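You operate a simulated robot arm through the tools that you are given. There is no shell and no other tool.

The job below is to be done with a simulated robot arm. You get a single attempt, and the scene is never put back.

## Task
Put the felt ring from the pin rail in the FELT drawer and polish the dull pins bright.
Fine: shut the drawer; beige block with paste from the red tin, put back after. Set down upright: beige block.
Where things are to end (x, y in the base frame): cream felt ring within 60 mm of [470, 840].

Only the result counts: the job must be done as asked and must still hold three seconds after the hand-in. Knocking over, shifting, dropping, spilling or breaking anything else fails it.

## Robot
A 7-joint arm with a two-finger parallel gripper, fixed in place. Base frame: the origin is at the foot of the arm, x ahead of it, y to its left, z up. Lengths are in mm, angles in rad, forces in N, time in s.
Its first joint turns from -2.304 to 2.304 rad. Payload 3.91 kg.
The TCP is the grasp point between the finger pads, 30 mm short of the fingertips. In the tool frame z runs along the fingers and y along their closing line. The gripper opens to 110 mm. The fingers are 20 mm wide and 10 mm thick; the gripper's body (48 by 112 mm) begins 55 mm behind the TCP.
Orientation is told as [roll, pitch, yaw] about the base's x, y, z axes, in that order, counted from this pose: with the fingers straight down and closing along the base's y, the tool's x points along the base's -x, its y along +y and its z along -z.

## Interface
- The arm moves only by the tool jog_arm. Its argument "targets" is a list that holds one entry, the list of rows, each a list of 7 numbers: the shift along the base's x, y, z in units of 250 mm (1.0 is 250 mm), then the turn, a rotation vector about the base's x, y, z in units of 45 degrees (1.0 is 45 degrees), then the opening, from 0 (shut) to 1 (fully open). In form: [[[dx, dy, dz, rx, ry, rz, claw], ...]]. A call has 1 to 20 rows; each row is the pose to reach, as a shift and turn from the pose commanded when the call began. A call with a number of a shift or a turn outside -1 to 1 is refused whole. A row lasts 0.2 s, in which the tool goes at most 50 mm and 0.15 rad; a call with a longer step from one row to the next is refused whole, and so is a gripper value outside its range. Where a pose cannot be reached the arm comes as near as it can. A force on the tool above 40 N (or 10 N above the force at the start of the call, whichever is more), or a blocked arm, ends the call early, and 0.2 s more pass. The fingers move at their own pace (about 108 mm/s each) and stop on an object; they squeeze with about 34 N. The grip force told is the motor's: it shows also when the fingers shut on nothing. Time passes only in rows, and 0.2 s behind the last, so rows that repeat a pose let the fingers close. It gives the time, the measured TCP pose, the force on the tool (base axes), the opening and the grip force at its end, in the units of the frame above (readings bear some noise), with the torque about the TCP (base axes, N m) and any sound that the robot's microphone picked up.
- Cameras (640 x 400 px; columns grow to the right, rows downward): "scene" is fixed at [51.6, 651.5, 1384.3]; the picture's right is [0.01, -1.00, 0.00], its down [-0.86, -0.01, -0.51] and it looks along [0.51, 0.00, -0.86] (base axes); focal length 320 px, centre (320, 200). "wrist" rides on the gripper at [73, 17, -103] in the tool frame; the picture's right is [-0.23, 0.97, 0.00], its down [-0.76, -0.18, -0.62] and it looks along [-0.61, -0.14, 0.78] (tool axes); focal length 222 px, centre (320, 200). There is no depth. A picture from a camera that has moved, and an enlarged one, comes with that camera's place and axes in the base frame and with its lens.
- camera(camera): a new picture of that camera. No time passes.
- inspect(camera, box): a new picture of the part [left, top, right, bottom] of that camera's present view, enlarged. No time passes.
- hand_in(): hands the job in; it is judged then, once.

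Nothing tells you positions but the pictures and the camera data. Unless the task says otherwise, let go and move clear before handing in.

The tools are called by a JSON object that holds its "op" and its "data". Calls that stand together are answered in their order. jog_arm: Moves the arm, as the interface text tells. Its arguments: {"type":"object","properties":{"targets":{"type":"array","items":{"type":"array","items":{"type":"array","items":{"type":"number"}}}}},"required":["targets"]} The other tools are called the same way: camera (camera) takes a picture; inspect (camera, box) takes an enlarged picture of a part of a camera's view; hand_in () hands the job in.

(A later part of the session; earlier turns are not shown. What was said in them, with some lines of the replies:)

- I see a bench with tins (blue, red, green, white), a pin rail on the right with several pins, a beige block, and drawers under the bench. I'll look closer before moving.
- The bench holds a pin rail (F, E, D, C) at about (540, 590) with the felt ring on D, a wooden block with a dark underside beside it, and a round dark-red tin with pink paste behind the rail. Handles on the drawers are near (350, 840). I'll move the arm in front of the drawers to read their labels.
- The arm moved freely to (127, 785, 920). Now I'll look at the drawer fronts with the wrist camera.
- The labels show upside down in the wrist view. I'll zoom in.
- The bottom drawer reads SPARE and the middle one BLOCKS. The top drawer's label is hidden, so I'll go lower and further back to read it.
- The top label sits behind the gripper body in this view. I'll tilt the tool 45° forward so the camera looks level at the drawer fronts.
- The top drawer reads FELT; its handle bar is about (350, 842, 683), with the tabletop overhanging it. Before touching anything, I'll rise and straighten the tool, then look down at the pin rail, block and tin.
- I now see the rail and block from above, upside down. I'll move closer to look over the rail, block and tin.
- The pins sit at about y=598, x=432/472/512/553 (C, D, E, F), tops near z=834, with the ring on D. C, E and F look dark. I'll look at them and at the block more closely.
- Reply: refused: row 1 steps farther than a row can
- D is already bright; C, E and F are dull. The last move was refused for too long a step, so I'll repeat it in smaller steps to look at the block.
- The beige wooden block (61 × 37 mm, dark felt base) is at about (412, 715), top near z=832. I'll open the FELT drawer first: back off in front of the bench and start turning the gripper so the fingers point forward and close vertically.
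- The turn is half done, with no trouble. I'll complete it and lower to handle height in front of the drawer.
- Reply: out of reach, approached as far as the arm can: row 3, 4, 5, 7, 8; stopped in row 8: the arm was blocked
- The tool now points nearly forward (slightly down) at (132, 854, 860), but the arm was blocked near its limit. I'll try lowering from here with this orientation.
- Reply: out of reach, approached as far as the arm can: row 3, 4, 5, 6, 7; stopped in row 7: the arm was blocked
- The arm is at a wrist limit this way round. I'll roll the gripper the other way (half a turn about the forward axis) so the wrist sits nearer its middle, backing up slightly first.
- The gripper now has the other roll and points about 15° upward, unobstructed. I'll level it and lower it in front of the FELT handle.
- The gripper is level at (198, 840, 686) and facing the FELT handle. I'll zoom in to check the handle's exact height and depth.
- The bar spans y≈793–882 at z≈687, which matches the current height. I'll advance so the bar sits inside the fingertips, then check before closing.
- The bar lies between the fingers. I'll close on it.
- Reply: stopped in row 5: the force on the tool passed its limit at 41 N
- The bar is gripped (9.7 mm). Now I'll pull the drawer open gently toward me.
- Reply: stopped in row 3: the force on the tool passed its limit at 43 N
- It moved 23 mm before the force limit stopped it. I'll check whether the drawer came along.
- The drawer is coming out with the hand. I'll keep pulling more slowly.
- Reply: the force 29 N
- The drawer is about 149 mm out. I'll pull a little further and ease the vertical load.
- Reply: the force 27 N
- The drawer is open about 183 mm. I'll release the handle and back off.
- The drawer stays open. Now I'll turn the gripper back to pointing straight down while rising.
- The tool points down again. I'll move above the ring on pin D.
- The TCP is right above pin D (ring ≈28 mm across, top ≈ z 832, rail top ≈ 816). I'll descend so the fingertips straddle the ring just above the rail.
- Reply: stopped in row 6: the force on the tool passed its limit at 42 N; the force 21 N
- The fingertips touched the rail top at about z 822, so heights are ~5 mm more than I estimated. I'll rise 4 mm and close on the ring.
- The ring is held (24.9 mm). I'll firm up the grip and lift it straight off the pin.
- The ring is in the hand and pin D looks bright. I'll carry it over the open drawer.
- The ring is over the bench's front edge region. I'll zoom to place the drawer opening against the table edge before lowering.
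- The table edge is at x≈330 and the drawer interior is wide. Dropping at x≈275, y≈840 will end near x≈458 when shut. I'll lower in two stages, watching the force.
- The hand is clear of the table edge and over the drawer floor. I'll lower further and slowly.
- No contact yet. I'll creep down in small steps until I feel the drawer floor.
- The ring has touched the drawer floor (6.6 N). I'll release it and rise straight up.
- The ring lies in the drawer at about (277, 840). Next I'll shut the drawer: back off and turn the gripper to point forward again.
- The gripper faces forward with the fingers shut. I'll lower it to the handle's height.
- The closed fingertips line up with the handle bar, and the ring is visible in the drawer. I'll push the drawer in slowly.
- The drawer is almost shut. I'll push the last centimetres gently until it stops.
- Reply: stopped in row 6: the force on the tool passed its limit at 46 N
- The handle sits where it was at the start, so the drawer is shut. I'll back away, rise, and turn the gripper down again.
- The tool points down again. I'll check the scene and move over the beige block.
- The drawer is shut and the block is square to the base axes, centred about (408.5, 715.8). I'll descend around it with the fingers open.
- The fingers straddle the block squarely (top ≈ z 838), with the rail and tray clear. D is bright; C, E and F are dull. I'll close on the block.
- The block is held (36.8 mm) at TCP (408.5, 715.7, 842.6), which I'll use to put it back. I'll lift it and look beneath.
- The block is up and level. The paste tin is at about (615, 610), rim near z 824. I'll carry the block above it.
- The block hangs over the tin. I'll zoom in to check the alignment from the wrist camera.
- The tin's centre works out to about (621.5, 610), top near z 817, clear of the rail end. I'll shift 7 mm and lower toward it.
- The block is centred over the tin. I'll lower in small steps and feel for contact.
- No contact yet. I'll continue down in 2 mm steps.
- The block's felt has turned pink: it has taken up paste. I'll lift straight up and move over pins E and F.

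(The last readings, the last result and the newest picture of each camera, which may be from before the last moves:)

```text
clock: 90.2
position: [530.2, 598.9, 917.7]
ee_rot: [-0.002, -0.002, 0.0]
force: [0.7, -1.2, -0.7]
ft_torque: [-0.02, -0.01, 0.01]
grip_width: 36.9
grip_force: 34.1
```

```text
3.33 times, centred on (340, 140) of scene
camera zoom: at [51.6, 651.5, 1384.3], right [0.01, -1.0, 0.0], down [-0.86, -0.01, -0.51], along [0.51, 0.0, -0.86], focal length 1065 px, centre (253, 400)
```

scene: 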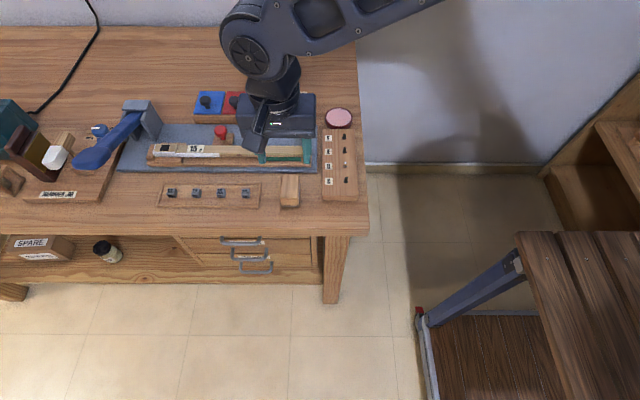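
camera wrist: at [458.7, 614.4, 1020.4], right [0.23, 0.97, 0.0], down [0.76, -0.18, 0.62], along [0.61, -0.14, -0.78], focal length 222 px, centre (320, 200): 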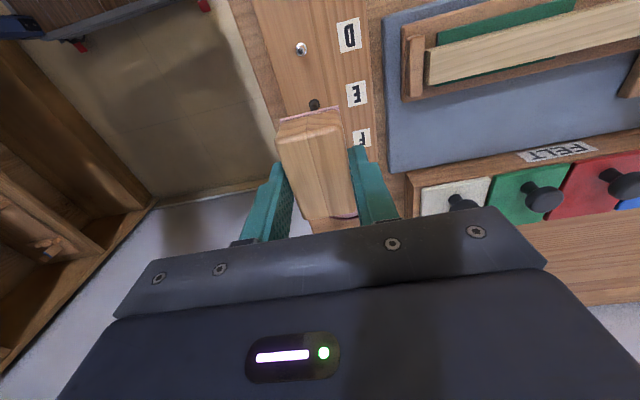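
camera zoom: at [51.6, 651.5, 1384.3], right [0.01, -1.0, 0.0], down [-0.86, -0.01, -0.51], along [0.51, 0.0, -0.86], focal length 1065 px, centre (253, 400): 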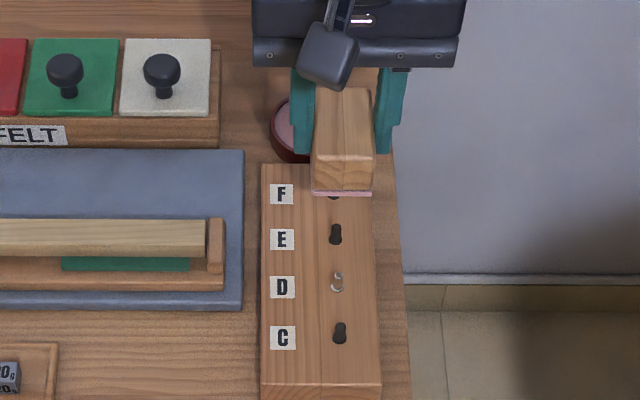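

The felt pad is pink with paste. The block is centred over E and F; I'll lower it gently until it touches the pin tops.

{"op": "jog_arm", "data": {"targets": [[[0, -0.002, -0.05, 0, 0, 0, 0.2], [0, -0.002, -0.09, 0, 0, 0, 0.2], [0, -0.002, -0.115, 0, 0, 0, 0.2], [0, -0.002, -0.115, 0, 0, 0, 0.2]]]}}

{"op": "jog_arm", "data": {"targets": [[[0, 0, -0.008, 0, 0, 0, 0.2], [0, 0, -0.012, 0, 0, 0, 0.2], [0, 0, -0.012, 0, 0, 0, 0.2]]]}}

{"op": "jog_arm", "data": {"targets": [[[0, 0, -0.004, 0, 0, 0, 0.2], [0, 0, -0.008, 0, 0, 0, 0.2], [0, 0, -0.008, 0, 0, 0, 0.2]]]}}

{"op": "inspect", "data": {"camera": "scene", "box": [290, 80, 390, 200]}}

```text
clock: 91.2
position: [533.1, 598.9, 891.5]
ee_rot: [-0.002, -0.001, -0.001]
force: [0.4, 0.0, -0.3]
ft_torque: [0.01, 0.01, -0.04]
grip_width: 37.0
grip_force: 34.7
```

```text
clock: 92.0
position: [531.3, 599.6, 889.0]
ee_rot: [-0.003, -0.001, 0.0]
force: [0.6, -0.1, -0.7]
ft_torque: [-0.05, -0.02, 0.01]
grip_width: 37.2
grip_force: 34.5
```

```text
clock: 92.8
position: [530.8, 598.8, 886.8]
ee_rot: [-0.001, -0.003, 0.0]
force: [0.6, -0.3, -0.5]
ft_torque: [-0.01, -0.01, -0.01]
grip_width: 36.9
grip_force: 33.9
```

```text
3.33 times, centred on (340, 140) of scene
camera zoom: at [51.6, 651.5, 1384.3], right [0.01, -1.0, 0.0], down [-0.86, -0.01, -0.51], along [0.51, 0.0, -0.86], focal length 1065 px, centre (253, 400)
```

zoom: 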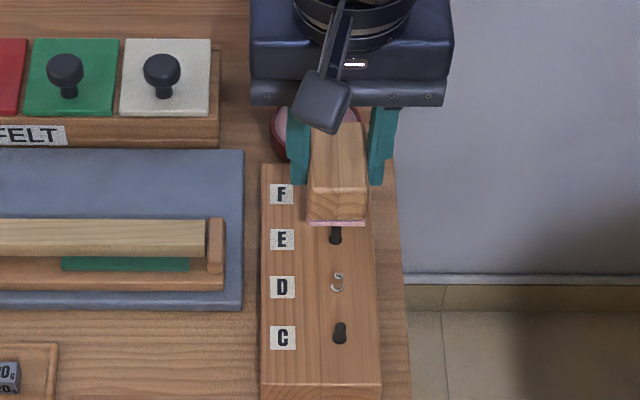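

Still no contact. I'll keep stepping down.

{"op": "jog_arm", "data": {"targets": [[[0, 0, -0.006, 0, 0, 0, 0.2], [0, 0, -0.012, 0, 0, 0, 0.2], [0, 0, -0.012, 0, 0, 0, 0.2]]]}}

{"op": "jog_arm", "data": {"targets": [[[0, 0, -0.004, 0, 0, 0, 0.2], [0, 0, -0.008, 0, 0, 0, 0.2], [0, 0, -0.008, 0, 0, 0, 0.2]]]}}

{"op": "jog_arm", "data": {"targets": [[[0, 0, -0.004, 0, 0, 0, 0.2], [0, 0, -0.008, 0, 0, 0, 0.2], [0, 0, -0.008, 0, 0, 0, 0.2]]]}}

```text
clock: 93.6
position: [530.9, 598.0, 884.4]
ee_rot: [-0.002, -0.001, 0.0]
force: [0.5, 0.3, 0.0]
ft_torque: [0.01, 0.02, -0.02]
grip_width: 36.7
grip_force: 33.8
```

```text
clock: 94.4
position: [532.3, 599.0, 882.1]
ee_rot: [-0.003, 0.0, 0.0]
force: [-0.3, 0.8, -0.6]
ft_torque: [0.02, -0.03, 0.0]
grip_width: 37.1
grip_force: 33.9
```

```text
clock: 95.2
position: [531.5, 598.7, 879.5]
ee_rot: [-0.001, -0.002, 0.001]
force: [0.4, 0.8, 0.6]
ft_torque: [-0.01, 0.0, -0.02]
grip_width: 37.1
grip_force: 34.2
```

{"op": "jog_arm", "data": {"targets": [[[0, 0, -0.004, 0, 0, 0, 0.2], [0, 0, -0.008, 0, 0, 0, 0.2], [0, 0, -0.008, 0, 0, 0, 0.2]]]}}

{"op": "inspect", "data": {"camera": "scene", "box": [300, 100, 380, 180]}}

{"op": "inspect", "data": {"camera": "wrist", "box": [240, 60, 400, 200]}}

```text
clock: 96.0
position: [531.1, 598.6, 880.8]
ee_rot: [-0.002, -0.002, -0.001]
force: [-3.3, -3.4, 13.9]
ft_torque: [-0.17, 0.21, 0.02]
grip_width: 36.9
grip_force: 33.9
```

```text
5.00 times, centred on (340, 140) of scene
camera zoom: at [51.6, 651.5, 1384.3], right [0.01, -1.0, 0.0], down [-0.86, -0.01, -0.51], along [0.51, 0.0, -0.86], focal length 1598 px, centre (220, 500)
```

zoom: 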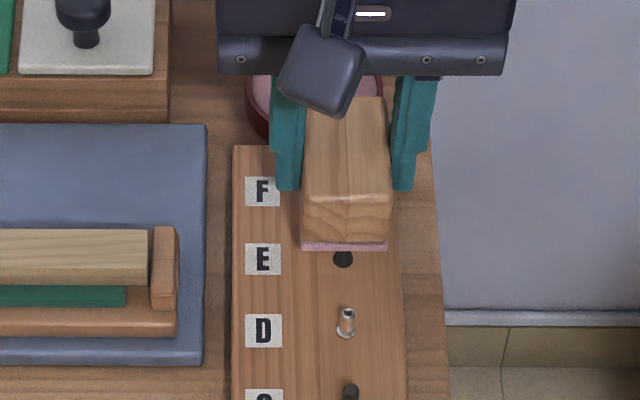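

```text
2.86 times, centred on (320, 130) of wrist
camera zoom: at [459.9, 615.2, 982.2], right [0.23, 0.97, 0.0], down [0.76, -0.18, 0.62], along [0.61, -0.14, -0.78], focal length 635 px, centre (320, 400)
```

zoom: 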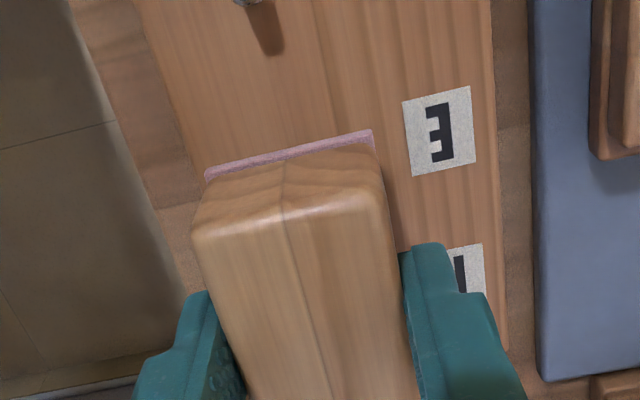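

Contact with the tops of E and F (about 14 N). I'll rub side to side with short strokes.

{"op": "jog_arm", "data": {"targets": [[[0, 0.02, 0, 0, 0, 0, 0.2], [0, 0.04, 0, 0, 0, 0, 0.2], [0, 0.02, 0, 0, 0, 0, 0.2], [0, 0, 0, 0, 0, 0, 0.2], [0, -0.02, 0, 0, 0, 0, 0.2], [0, -0.04, 0, 0, 0, 0, 0.2], [0, -0.02, 0, 0, 0, 0, 0.2], [0, 0, 0, 0, 0, 0, 0.2], [0, 0.02, 0, 0, 0, 0, 0.2], [0, 0.04, 0, 0, 0, 0, 0.2], [0, 0.02, 0, 0, 0, 0, 0.2], [0, 0, 0, 0, 0, 0, 0.2], [0, -0.02, 0, 0, 0, 0, 0.2], [0, -0.04, 0, 0, 0, 0, 0.2], [0, -0.02, 0, 0, 0, 0, 0.2], [0, 0, 0, 0, 0, 0, 0.2]]]}}

{"op": "inspect", "data": {"camera": "scene", "box": [300, 100, 380, 180]}}

```text
clock: 99.2
position: [533.2, 590.7, 879.2]
ee_rot: [-0.001, -0.002, 0.0]
force: [1.1, 0.4, 7.7]
ft_torque: [0.09, -0.03, 0.02]
grip_width: 37.1
grip_force: 34.4
stopped in row 15: the force on the tool passed its limit at 41 N (the readings are from after the stop); the commanded pose is now the measured one
```

```text
5.00 times, centred on (340, 140) of scene
camera zoom: at [51.6, 651.5, 1384.3], right [0.01, -1.0, 0.0], down [-0.86, -0.01, -0.51], along [0.51, 0.0, -0.86], focal length 1598 px, centre (220, 500)
```

zoom: 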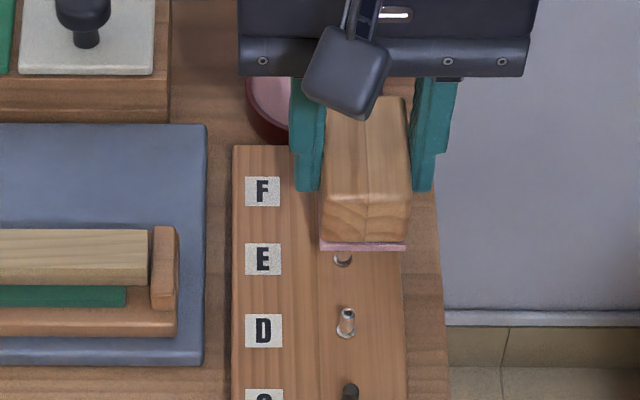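

Pin E now shines silver and the rail hasn't moved. I'll lift and move toward C, then check E and F.

{"op": "jog_arm", "data": {"targets": [[[0, 0, 0.04, 0, 0, 0, 0.2], [0, 0, 0.12, 0, 0, 0, 0.2], [-0.14, 0.01, 0.16, 0, 0, 0, 0.2], [-0.28, 0.03, 0.16, 0, 0, 0, 0.2], [-0.425, 0.03, 0.16, 0, 0, 0, 0.2], [-0.425, 0.03, 0.16, 0, 0, 0, 0.2]]]}}

{"op": "inspect", "data": {"camera": "scene", "box": [290, 90, 390, 210]}}

{"op": "inspect", "data": {"camera": "wrist", "box": [200, 60, 400, 220]}}

```text
clock: 100.6
position: [425.2, 597.7, 919.7]
ee_rot: [-0.004, -0.003, 0.001]
force: [0.3, -0.2, -0.4]
ft_torque: [0.01, 0.0, 0.02]
grip_width: 36.8
grip_force: 34.1
```

```text
3.33 times, centred on (340, 150) of scene
camera zoom: at [51.6, 651.5, 1384.3], right [0.01, -1.0, 0.0], down [-0.86, -0.01, -0.51], along [0.51, 0.0, -0.86], focal length 1065 px, centre (253, 367)
```

zoom: 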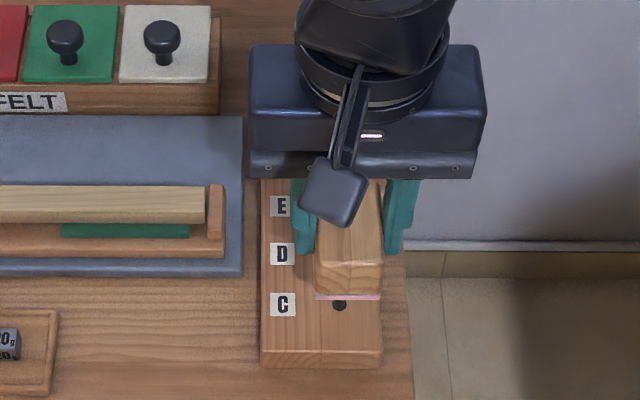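

```text
2.50 times, centred on (300, 140) of wrist
camera zoom: at [353.8, 615.2, 1021.9], right [0.23, 0.97, 0.0], down [0.76, -0.18, 0.62], along [0.61, -0.14, -0.78], focal length 555 px, centre (370, 350)
```

zoom: 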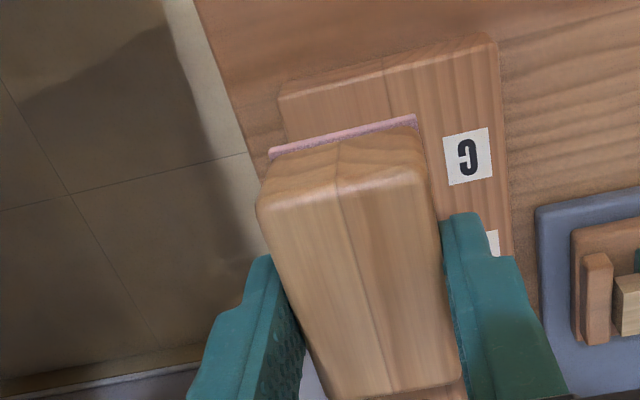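

E and F are hidden by the hand here; I'll check them after. Now I'll lower onto pin C.

{"op": "jog_arm", "data": {"targets": [[[0, 0, -0.06, 0, 0, 0, 0.2], [0, 0, -0.11, 0, 0, 0, 0.2], [0, 0, -0.14, 0, 0, 0, 0.2], [0, 0, -0.14, 0, 0, 0, 0.2]]]}}

{"op": "jog_arm", "data": {"targets": [[[0, 0, -0.006, 0, 0, 0, 0.2], [0, 0, -0.012, 0, 0, 0, 0.2], [0, 0, -0.012, 0, 0, 0, 0.2]]]}}

{"op": "jog_arm", "data": {"targets": [[[0, 0, -0.004, 0, 0, 0, 0.2], [0, 0, -0.008, 0, 0, 0, 0.2], [0, 0, -0.008, 0, 0, 0, 0.2]]]}}

```text
clock: 101.6
position: [426.0, 597.6, 883.6]
ee_rot: [-0.004, -0.001, -0.001]
force: [-1.0, 0.3, -0.7]
ft_torque: [0.01, 0.01, 0.0]
grip_width: 37.1
grip_force: 33.6
```

```text
clock: 102.4
position: [426.0, 598.2, 879.8]
ee_rot: [-0.003, -0.002, 0.001]
force: [-0.5, -0.5, -0.8]
ft_torque: [0.02, 0.02, 0.02]
grip_width: 37.2
grip_force: 34.1
```

```text
clock: 103.2
position: [425.3, 599.8, 879.1]
ee_rot: [-0.002, -0.002, 0.0]
force: [-1.5, -6.5, 19.9]
ft_torque: [-0.29, -0.04, -0.04]
grip_width: 37.0
grip_force: 33.5
```

Contact on C (about 20 N). I'll ease off half a millimetre and rub with the same strokes.

{"op": "jog_arm", "data": {"targets": [[[0, 0.01, 0.003, 0, 0, 0, 0.2], [0, 0.03, 0.003, 0, 0, 0, 0.2], [0, 0.04, 0.003, 0, 0, 0, 0.2], [0, 0.02, 0.003, 0, 0, 0, 0.2], [0, 0, 0.003, 0, 0, 0, 0.2], [0, -0.02, 0.003, 0, 0, 0, 0.2], [0, -0.04, 0.003, 0, 0, 0, 0.2], [0, -0.02, 0.003, 0, 0, 0, 0.2], [0, 0, 0.003, 0, 0, 0, 0.2], [0, 0.02, 0.003, 0, 0, 0, 0.2], [0, 0.04, 0.003, 0, 0, 0, 0.2], [0, 0.02, 0.003, 0, 0, 0, 0.2], [0, 0, 0.003, 0, 0, 0, 0.2], [0, -0.02, 0.003, 0, 0, 0, 0.2], [0, -0.04, 0.003, 0, 0, 0, 0.2], [0, -0.02, 0.003, 0, 0, 0, 0.2], [0, 0, 0.003, 0, 0, 0, 0.2]]]}}

{"op": "jog_arm", "data": {"targets": [[[0, 0, 0.04, 0, 0, 0, 0.2], [0, 0, 0.12, 0, 0, 0, 0.2], [0, 0, 0.24, 0, 0, 0, 0.2], [-0.06, 0.13, 0.3, 0, 0, 0, 0.2], [-0.06, 0.27, 0.35, 0, 0, 0, 0.2], [-0.06, 0.4, 0.38, 0, 0, 0, 0.2], [-0.06, 0.47, 0.38, 0, 0, 0, 0.2], [-0.06, 0.47, 0.38, 0, 0, 0, 0.2]]]}}

{"op": "camera", "data": {"camera": "scene"}}

{"op": "inspect", "data": {"camera": "scene", "box": [300, 90, 390, 210]}}

```text
clock: 106.8
position: [425.0, 597.4, 879.4]
ee_rot: [-0.003, -0.001, -0.001]
force: [0.5, -1.5, 1.6]
ft_torque: [-0.01, -0.02, 0.02]
grip_width: 36.9
grip_force: 34.0
```

```text
clock: 108.6
position: [411.5, 716.4, 970.2]
ee_rot: [-0.002, -0.003, 0.0]
force: [0.2, -0.2, -0.7]
ft_torque: [-0.03, -0.01, 0.0]
grip_width: 36.9
grip_force: 33.8
```

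```text
taken
```

scene: 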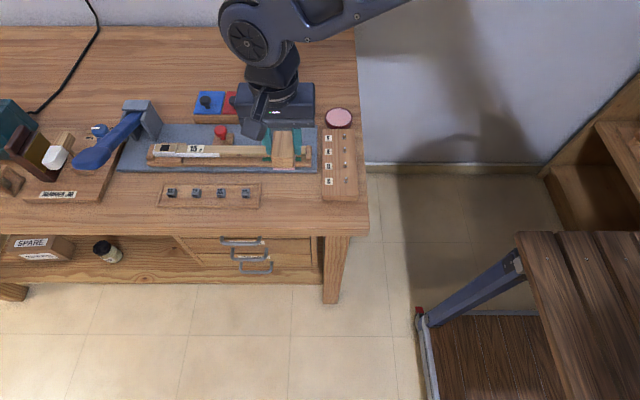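

```text
3.33 times, centred on (345, 150) of scene
camera zoom: at [51.6, 651.5, 1384.3], right [0.01, -1.0, 0.0], down [-0.86, -0.01, -0.51], along [0.51, 0.0, -0.86], focal length 1065 px, centre (237, 367)
```

zoom: 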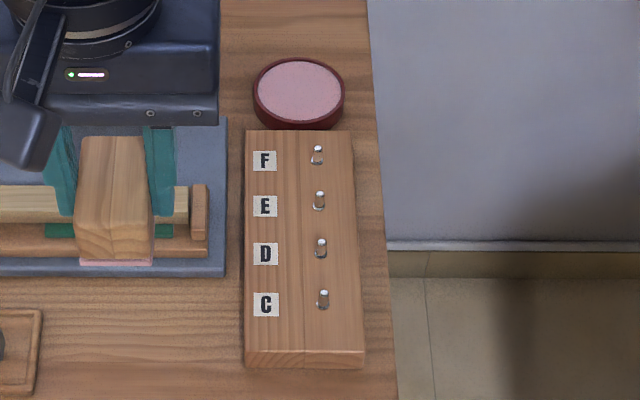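

All four pins, C, D, E and F, now shine. Next I'll put the block back on its original spot at (408.5, 715.7).

{"op": "jog_arm", "data": {"targets": [[[-0.012, 0, -0.08, 0, 0, 0, 0.2], [-0.012, 0, -0.2, 0, 0, 0, 0.2], [-0.012, 0, -0.32, 0, 0, 0, 0.2], [-0.012, 0, -0.42, 0, 0, 0, 0.2], [-0.012, 0, -0.48, 0, 0, 0, 0.2], [-0.012, 0, -0.48, 0, 0, 0, 0.2], [-0.012, 0, -0.48, 0, 0, 0, 0.2]]]}}

{"op": "inspect", "data": {"camera": "wrist", "box": [230, 60, 410, 200]}}

```text
clock: 110.2
position: [406.5, 714.6, 855.6]
ee_rot: [-0.002, -0.002, 0.0]
force: [0.7, 0.1, -0.2]
ft_torque: [0.01, -0.04, 0.01]
grip_width: 37.1
grip_force: 34.5
```

```text
2.86 times, centred on (320, 130) of wrist
camera zoom: at [334.8, 731.1, 957.1], right [0.23, 0.97, 0.0], down [0.76, -0.18, 0.62], along [0.61, -0.14, -0.78], focal length 635 px, centre (320, 400)
```

zoom: 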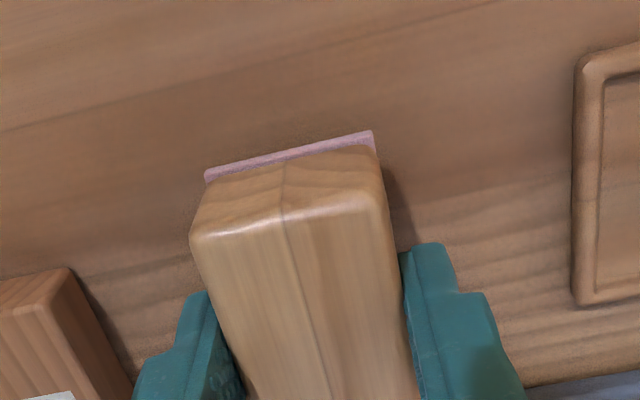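

The block is over its old spot, about 12 mm up. I'll lower the rest in small steps.

{"op": "jog_arm", "data": {"targets": [[[0.004, 0.003, -0.016, 0, 0, 0, 0.2], [0.004, 0.003, -0.032, 0, 0, 0, 0.2], [0.004, 0.003, -0.04, 0, 0, 0, 0.2], [0.004, 0.003, -0.04, 0, 0, 0, 0.2]]]}}

{"op": "jog_arm", "data": {"targets": [[[0, 0, -0.004, 0, 0, 0, 0.2], [0, 0, -0.008, 0, 0, 0, 0.2], [0, 0, -0.008, 0, 0, 0, 0.2]]]}}

```text
clock: 111.2
position: [409.4, 715.8, 843.6]
ee_rot: [-0.004, -0.002, 0.0]
force: [0.4, 0.6, -1.4]
ft_torque: [0.04, -0.02, 0.02]
grip_width: 36.8
grip_force: 33.7
```

```text
clock: 112.0
position: [409.5, 715.9, 843.0]
ee_rot: [0.001, -0.003, 0.0]
force: [4.9, -3.5, 15.2]
ft_torque: [-0.11, -0.13, -0.02]
grip_width: 36.9
grip_force: 34.1
```

The block is on the table (15 N). I'll ease off, open the fingers and rise straight up.

{"op": "jog_arm", "data": {"targets": [[[0, 0, 0.002, 0, 0, 0, 0.2], [0, 0, 0.002, 0, 0, 0, 0.35], [0, 0, 0.002, 0, 0, 0, 0.5], [0, 0, 0.002, 0, 0, 0, 0.6], [0, 0, 0.002, 0, 0, 0, 0.6], [0, 0, 0.06, 0, 0, 0, 0.6], [0, 0, 0.16, 0, 0, 0, 0.6], [0, 0, 0.3, 0, 0, 0, 0.6], [0, 0, 0.45, 0, 0, 0, 0.6], [0, 0, 0.6, 0, 0, 0, 0.6], [0, 0, 0.75, 0, 0, 0, 0.6]]]}}

{"op": "camera", "data": {"camera": "wrist"}}

{"op": "inspect", "data": {"camera": "wrist", "box": [230, 20, 410, 180]}}

{"op": "inspect", "data": {"camera": "scene", "box": [260, 80, 380, 220]}}

```text
clock: 114.4
position: [411.9, 715.1, 1030.5]
ee_rot: [-0.004, 0.0, -0.002]
force: [-0.7, -0.5, -0.7]
ft_torque: [-0.05, -0.01, 0.01]
grip_width: 65.9
grip_force: 0.1
```

```text
taken
camera wrist: at [340.0, 732.9, 1132.1], right [0.23, 0.97, 0.0], down [0.76, -0.17, 0.62], along [0.61, -0.15, -0.78], focal length 222 px, centre (320, 200)
```

wrist: 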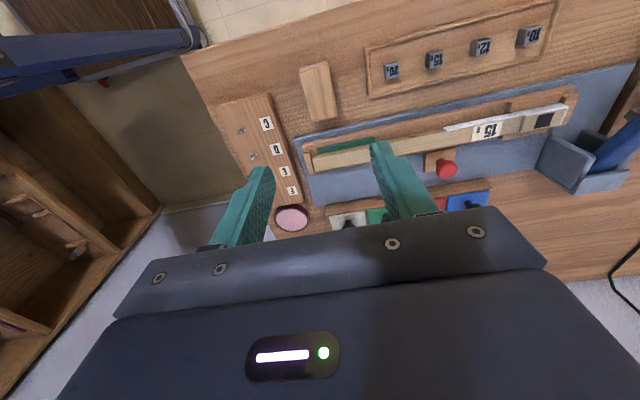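

```text
2.50 times, centred on (320, 100) of wrist
camera zoom: at [340.0, 732.9, 1132.1], right [0.23, 0.97, 0.0], down [0.76, -0.17, 0.62], along [0.61, -0.15, -0.78], focal length 555 px, centre (320, 450)
```

zoom: 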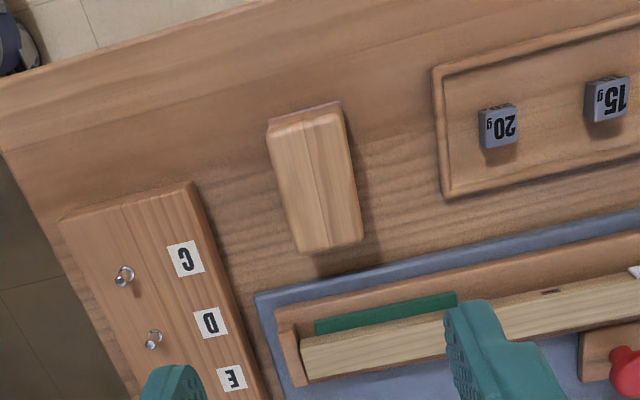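

```text
2.86 times, centred on (320, 150) of scene
camera zoom: at [51.6, 651.5, 1384.3], right [0.01, -1.0, 0.0], down [-0.86, -0.01, -0.51], along [0.51, 0.0, -0.86], focal length 913 px, centre (320, 343)
```

zoom: 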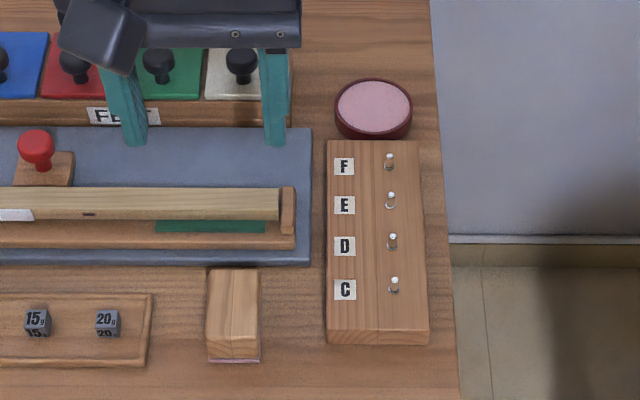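

The block is back on its spot, the rail and tin are unmoved, and all pins shine. I'll verify the drawer against the starting picture before handing in.

{"op": "inspect", "data": {"camera": "scene", "box": [160, 180, 360, 310]}}

{"op": "camera", "data": {"camera": "scene"}}

```text
3.08 times, centred on (260, 245) of scene
camera zoom: at [51.6, 651.5, 1384.3], right [0.01, -1.0, 0.0], down [-0.86, -0.01, -0.51], along [0.51, 0.0, -0.86], focal length 983 px, centre (505, 62)
```

zoom: 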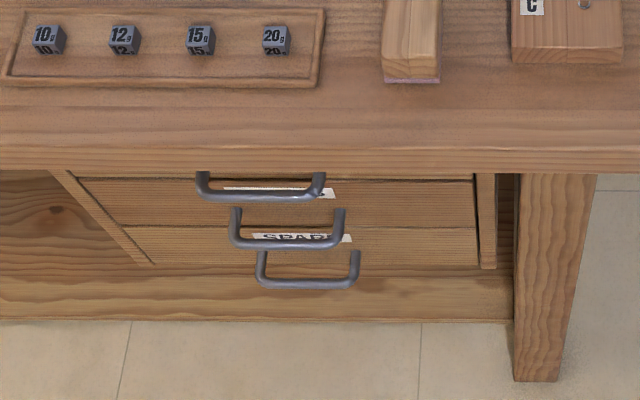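

```text
taken
```

scene: 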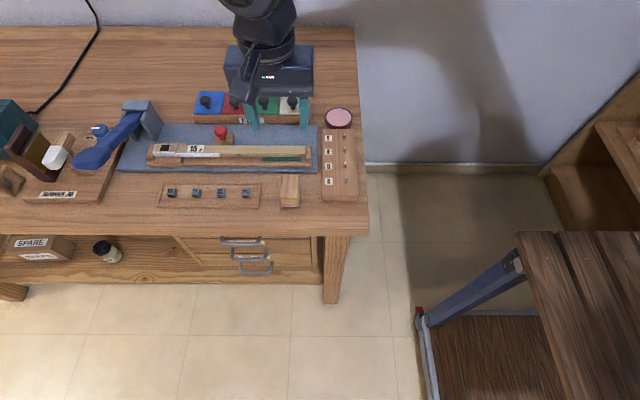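

Everything matches: the drawer is fully shut as at the start with the ring inside (about x 460, y 840). The four pins are bright, the block stands upright on its spot, and the arm is clear. Handing in.

{"op": "hand_in", "data": {}}

```text
The job is handed in.
```

The job is done and handed in; the hand-in returned no verdict, so this is what I checked in the pictures beforehand.

- **Felt ring:** it is in the FELT drawer (the top one). I set it down on the drawer floor and estimate it sits at about (460, 840), roughly 10 mm from the target. I couldn't see it again once the drawer was shut.
- **Drawer:** it is shut, and its handle sits exactly where it was in the starting picture.
- **Pins:** C, E and F were dull and now look as bright as D, which was already bright.
- **Beige block:** it took paste from the red tin and is back upright on its original spot. Its felt pad is still pink with paste.
- **Everything else:** the rail, tin, tray and other items look unmoved. The fingers pressed briefly on the rail when I went for the ring, but it did not shift.

The gripper is open and raised clear above the bench.
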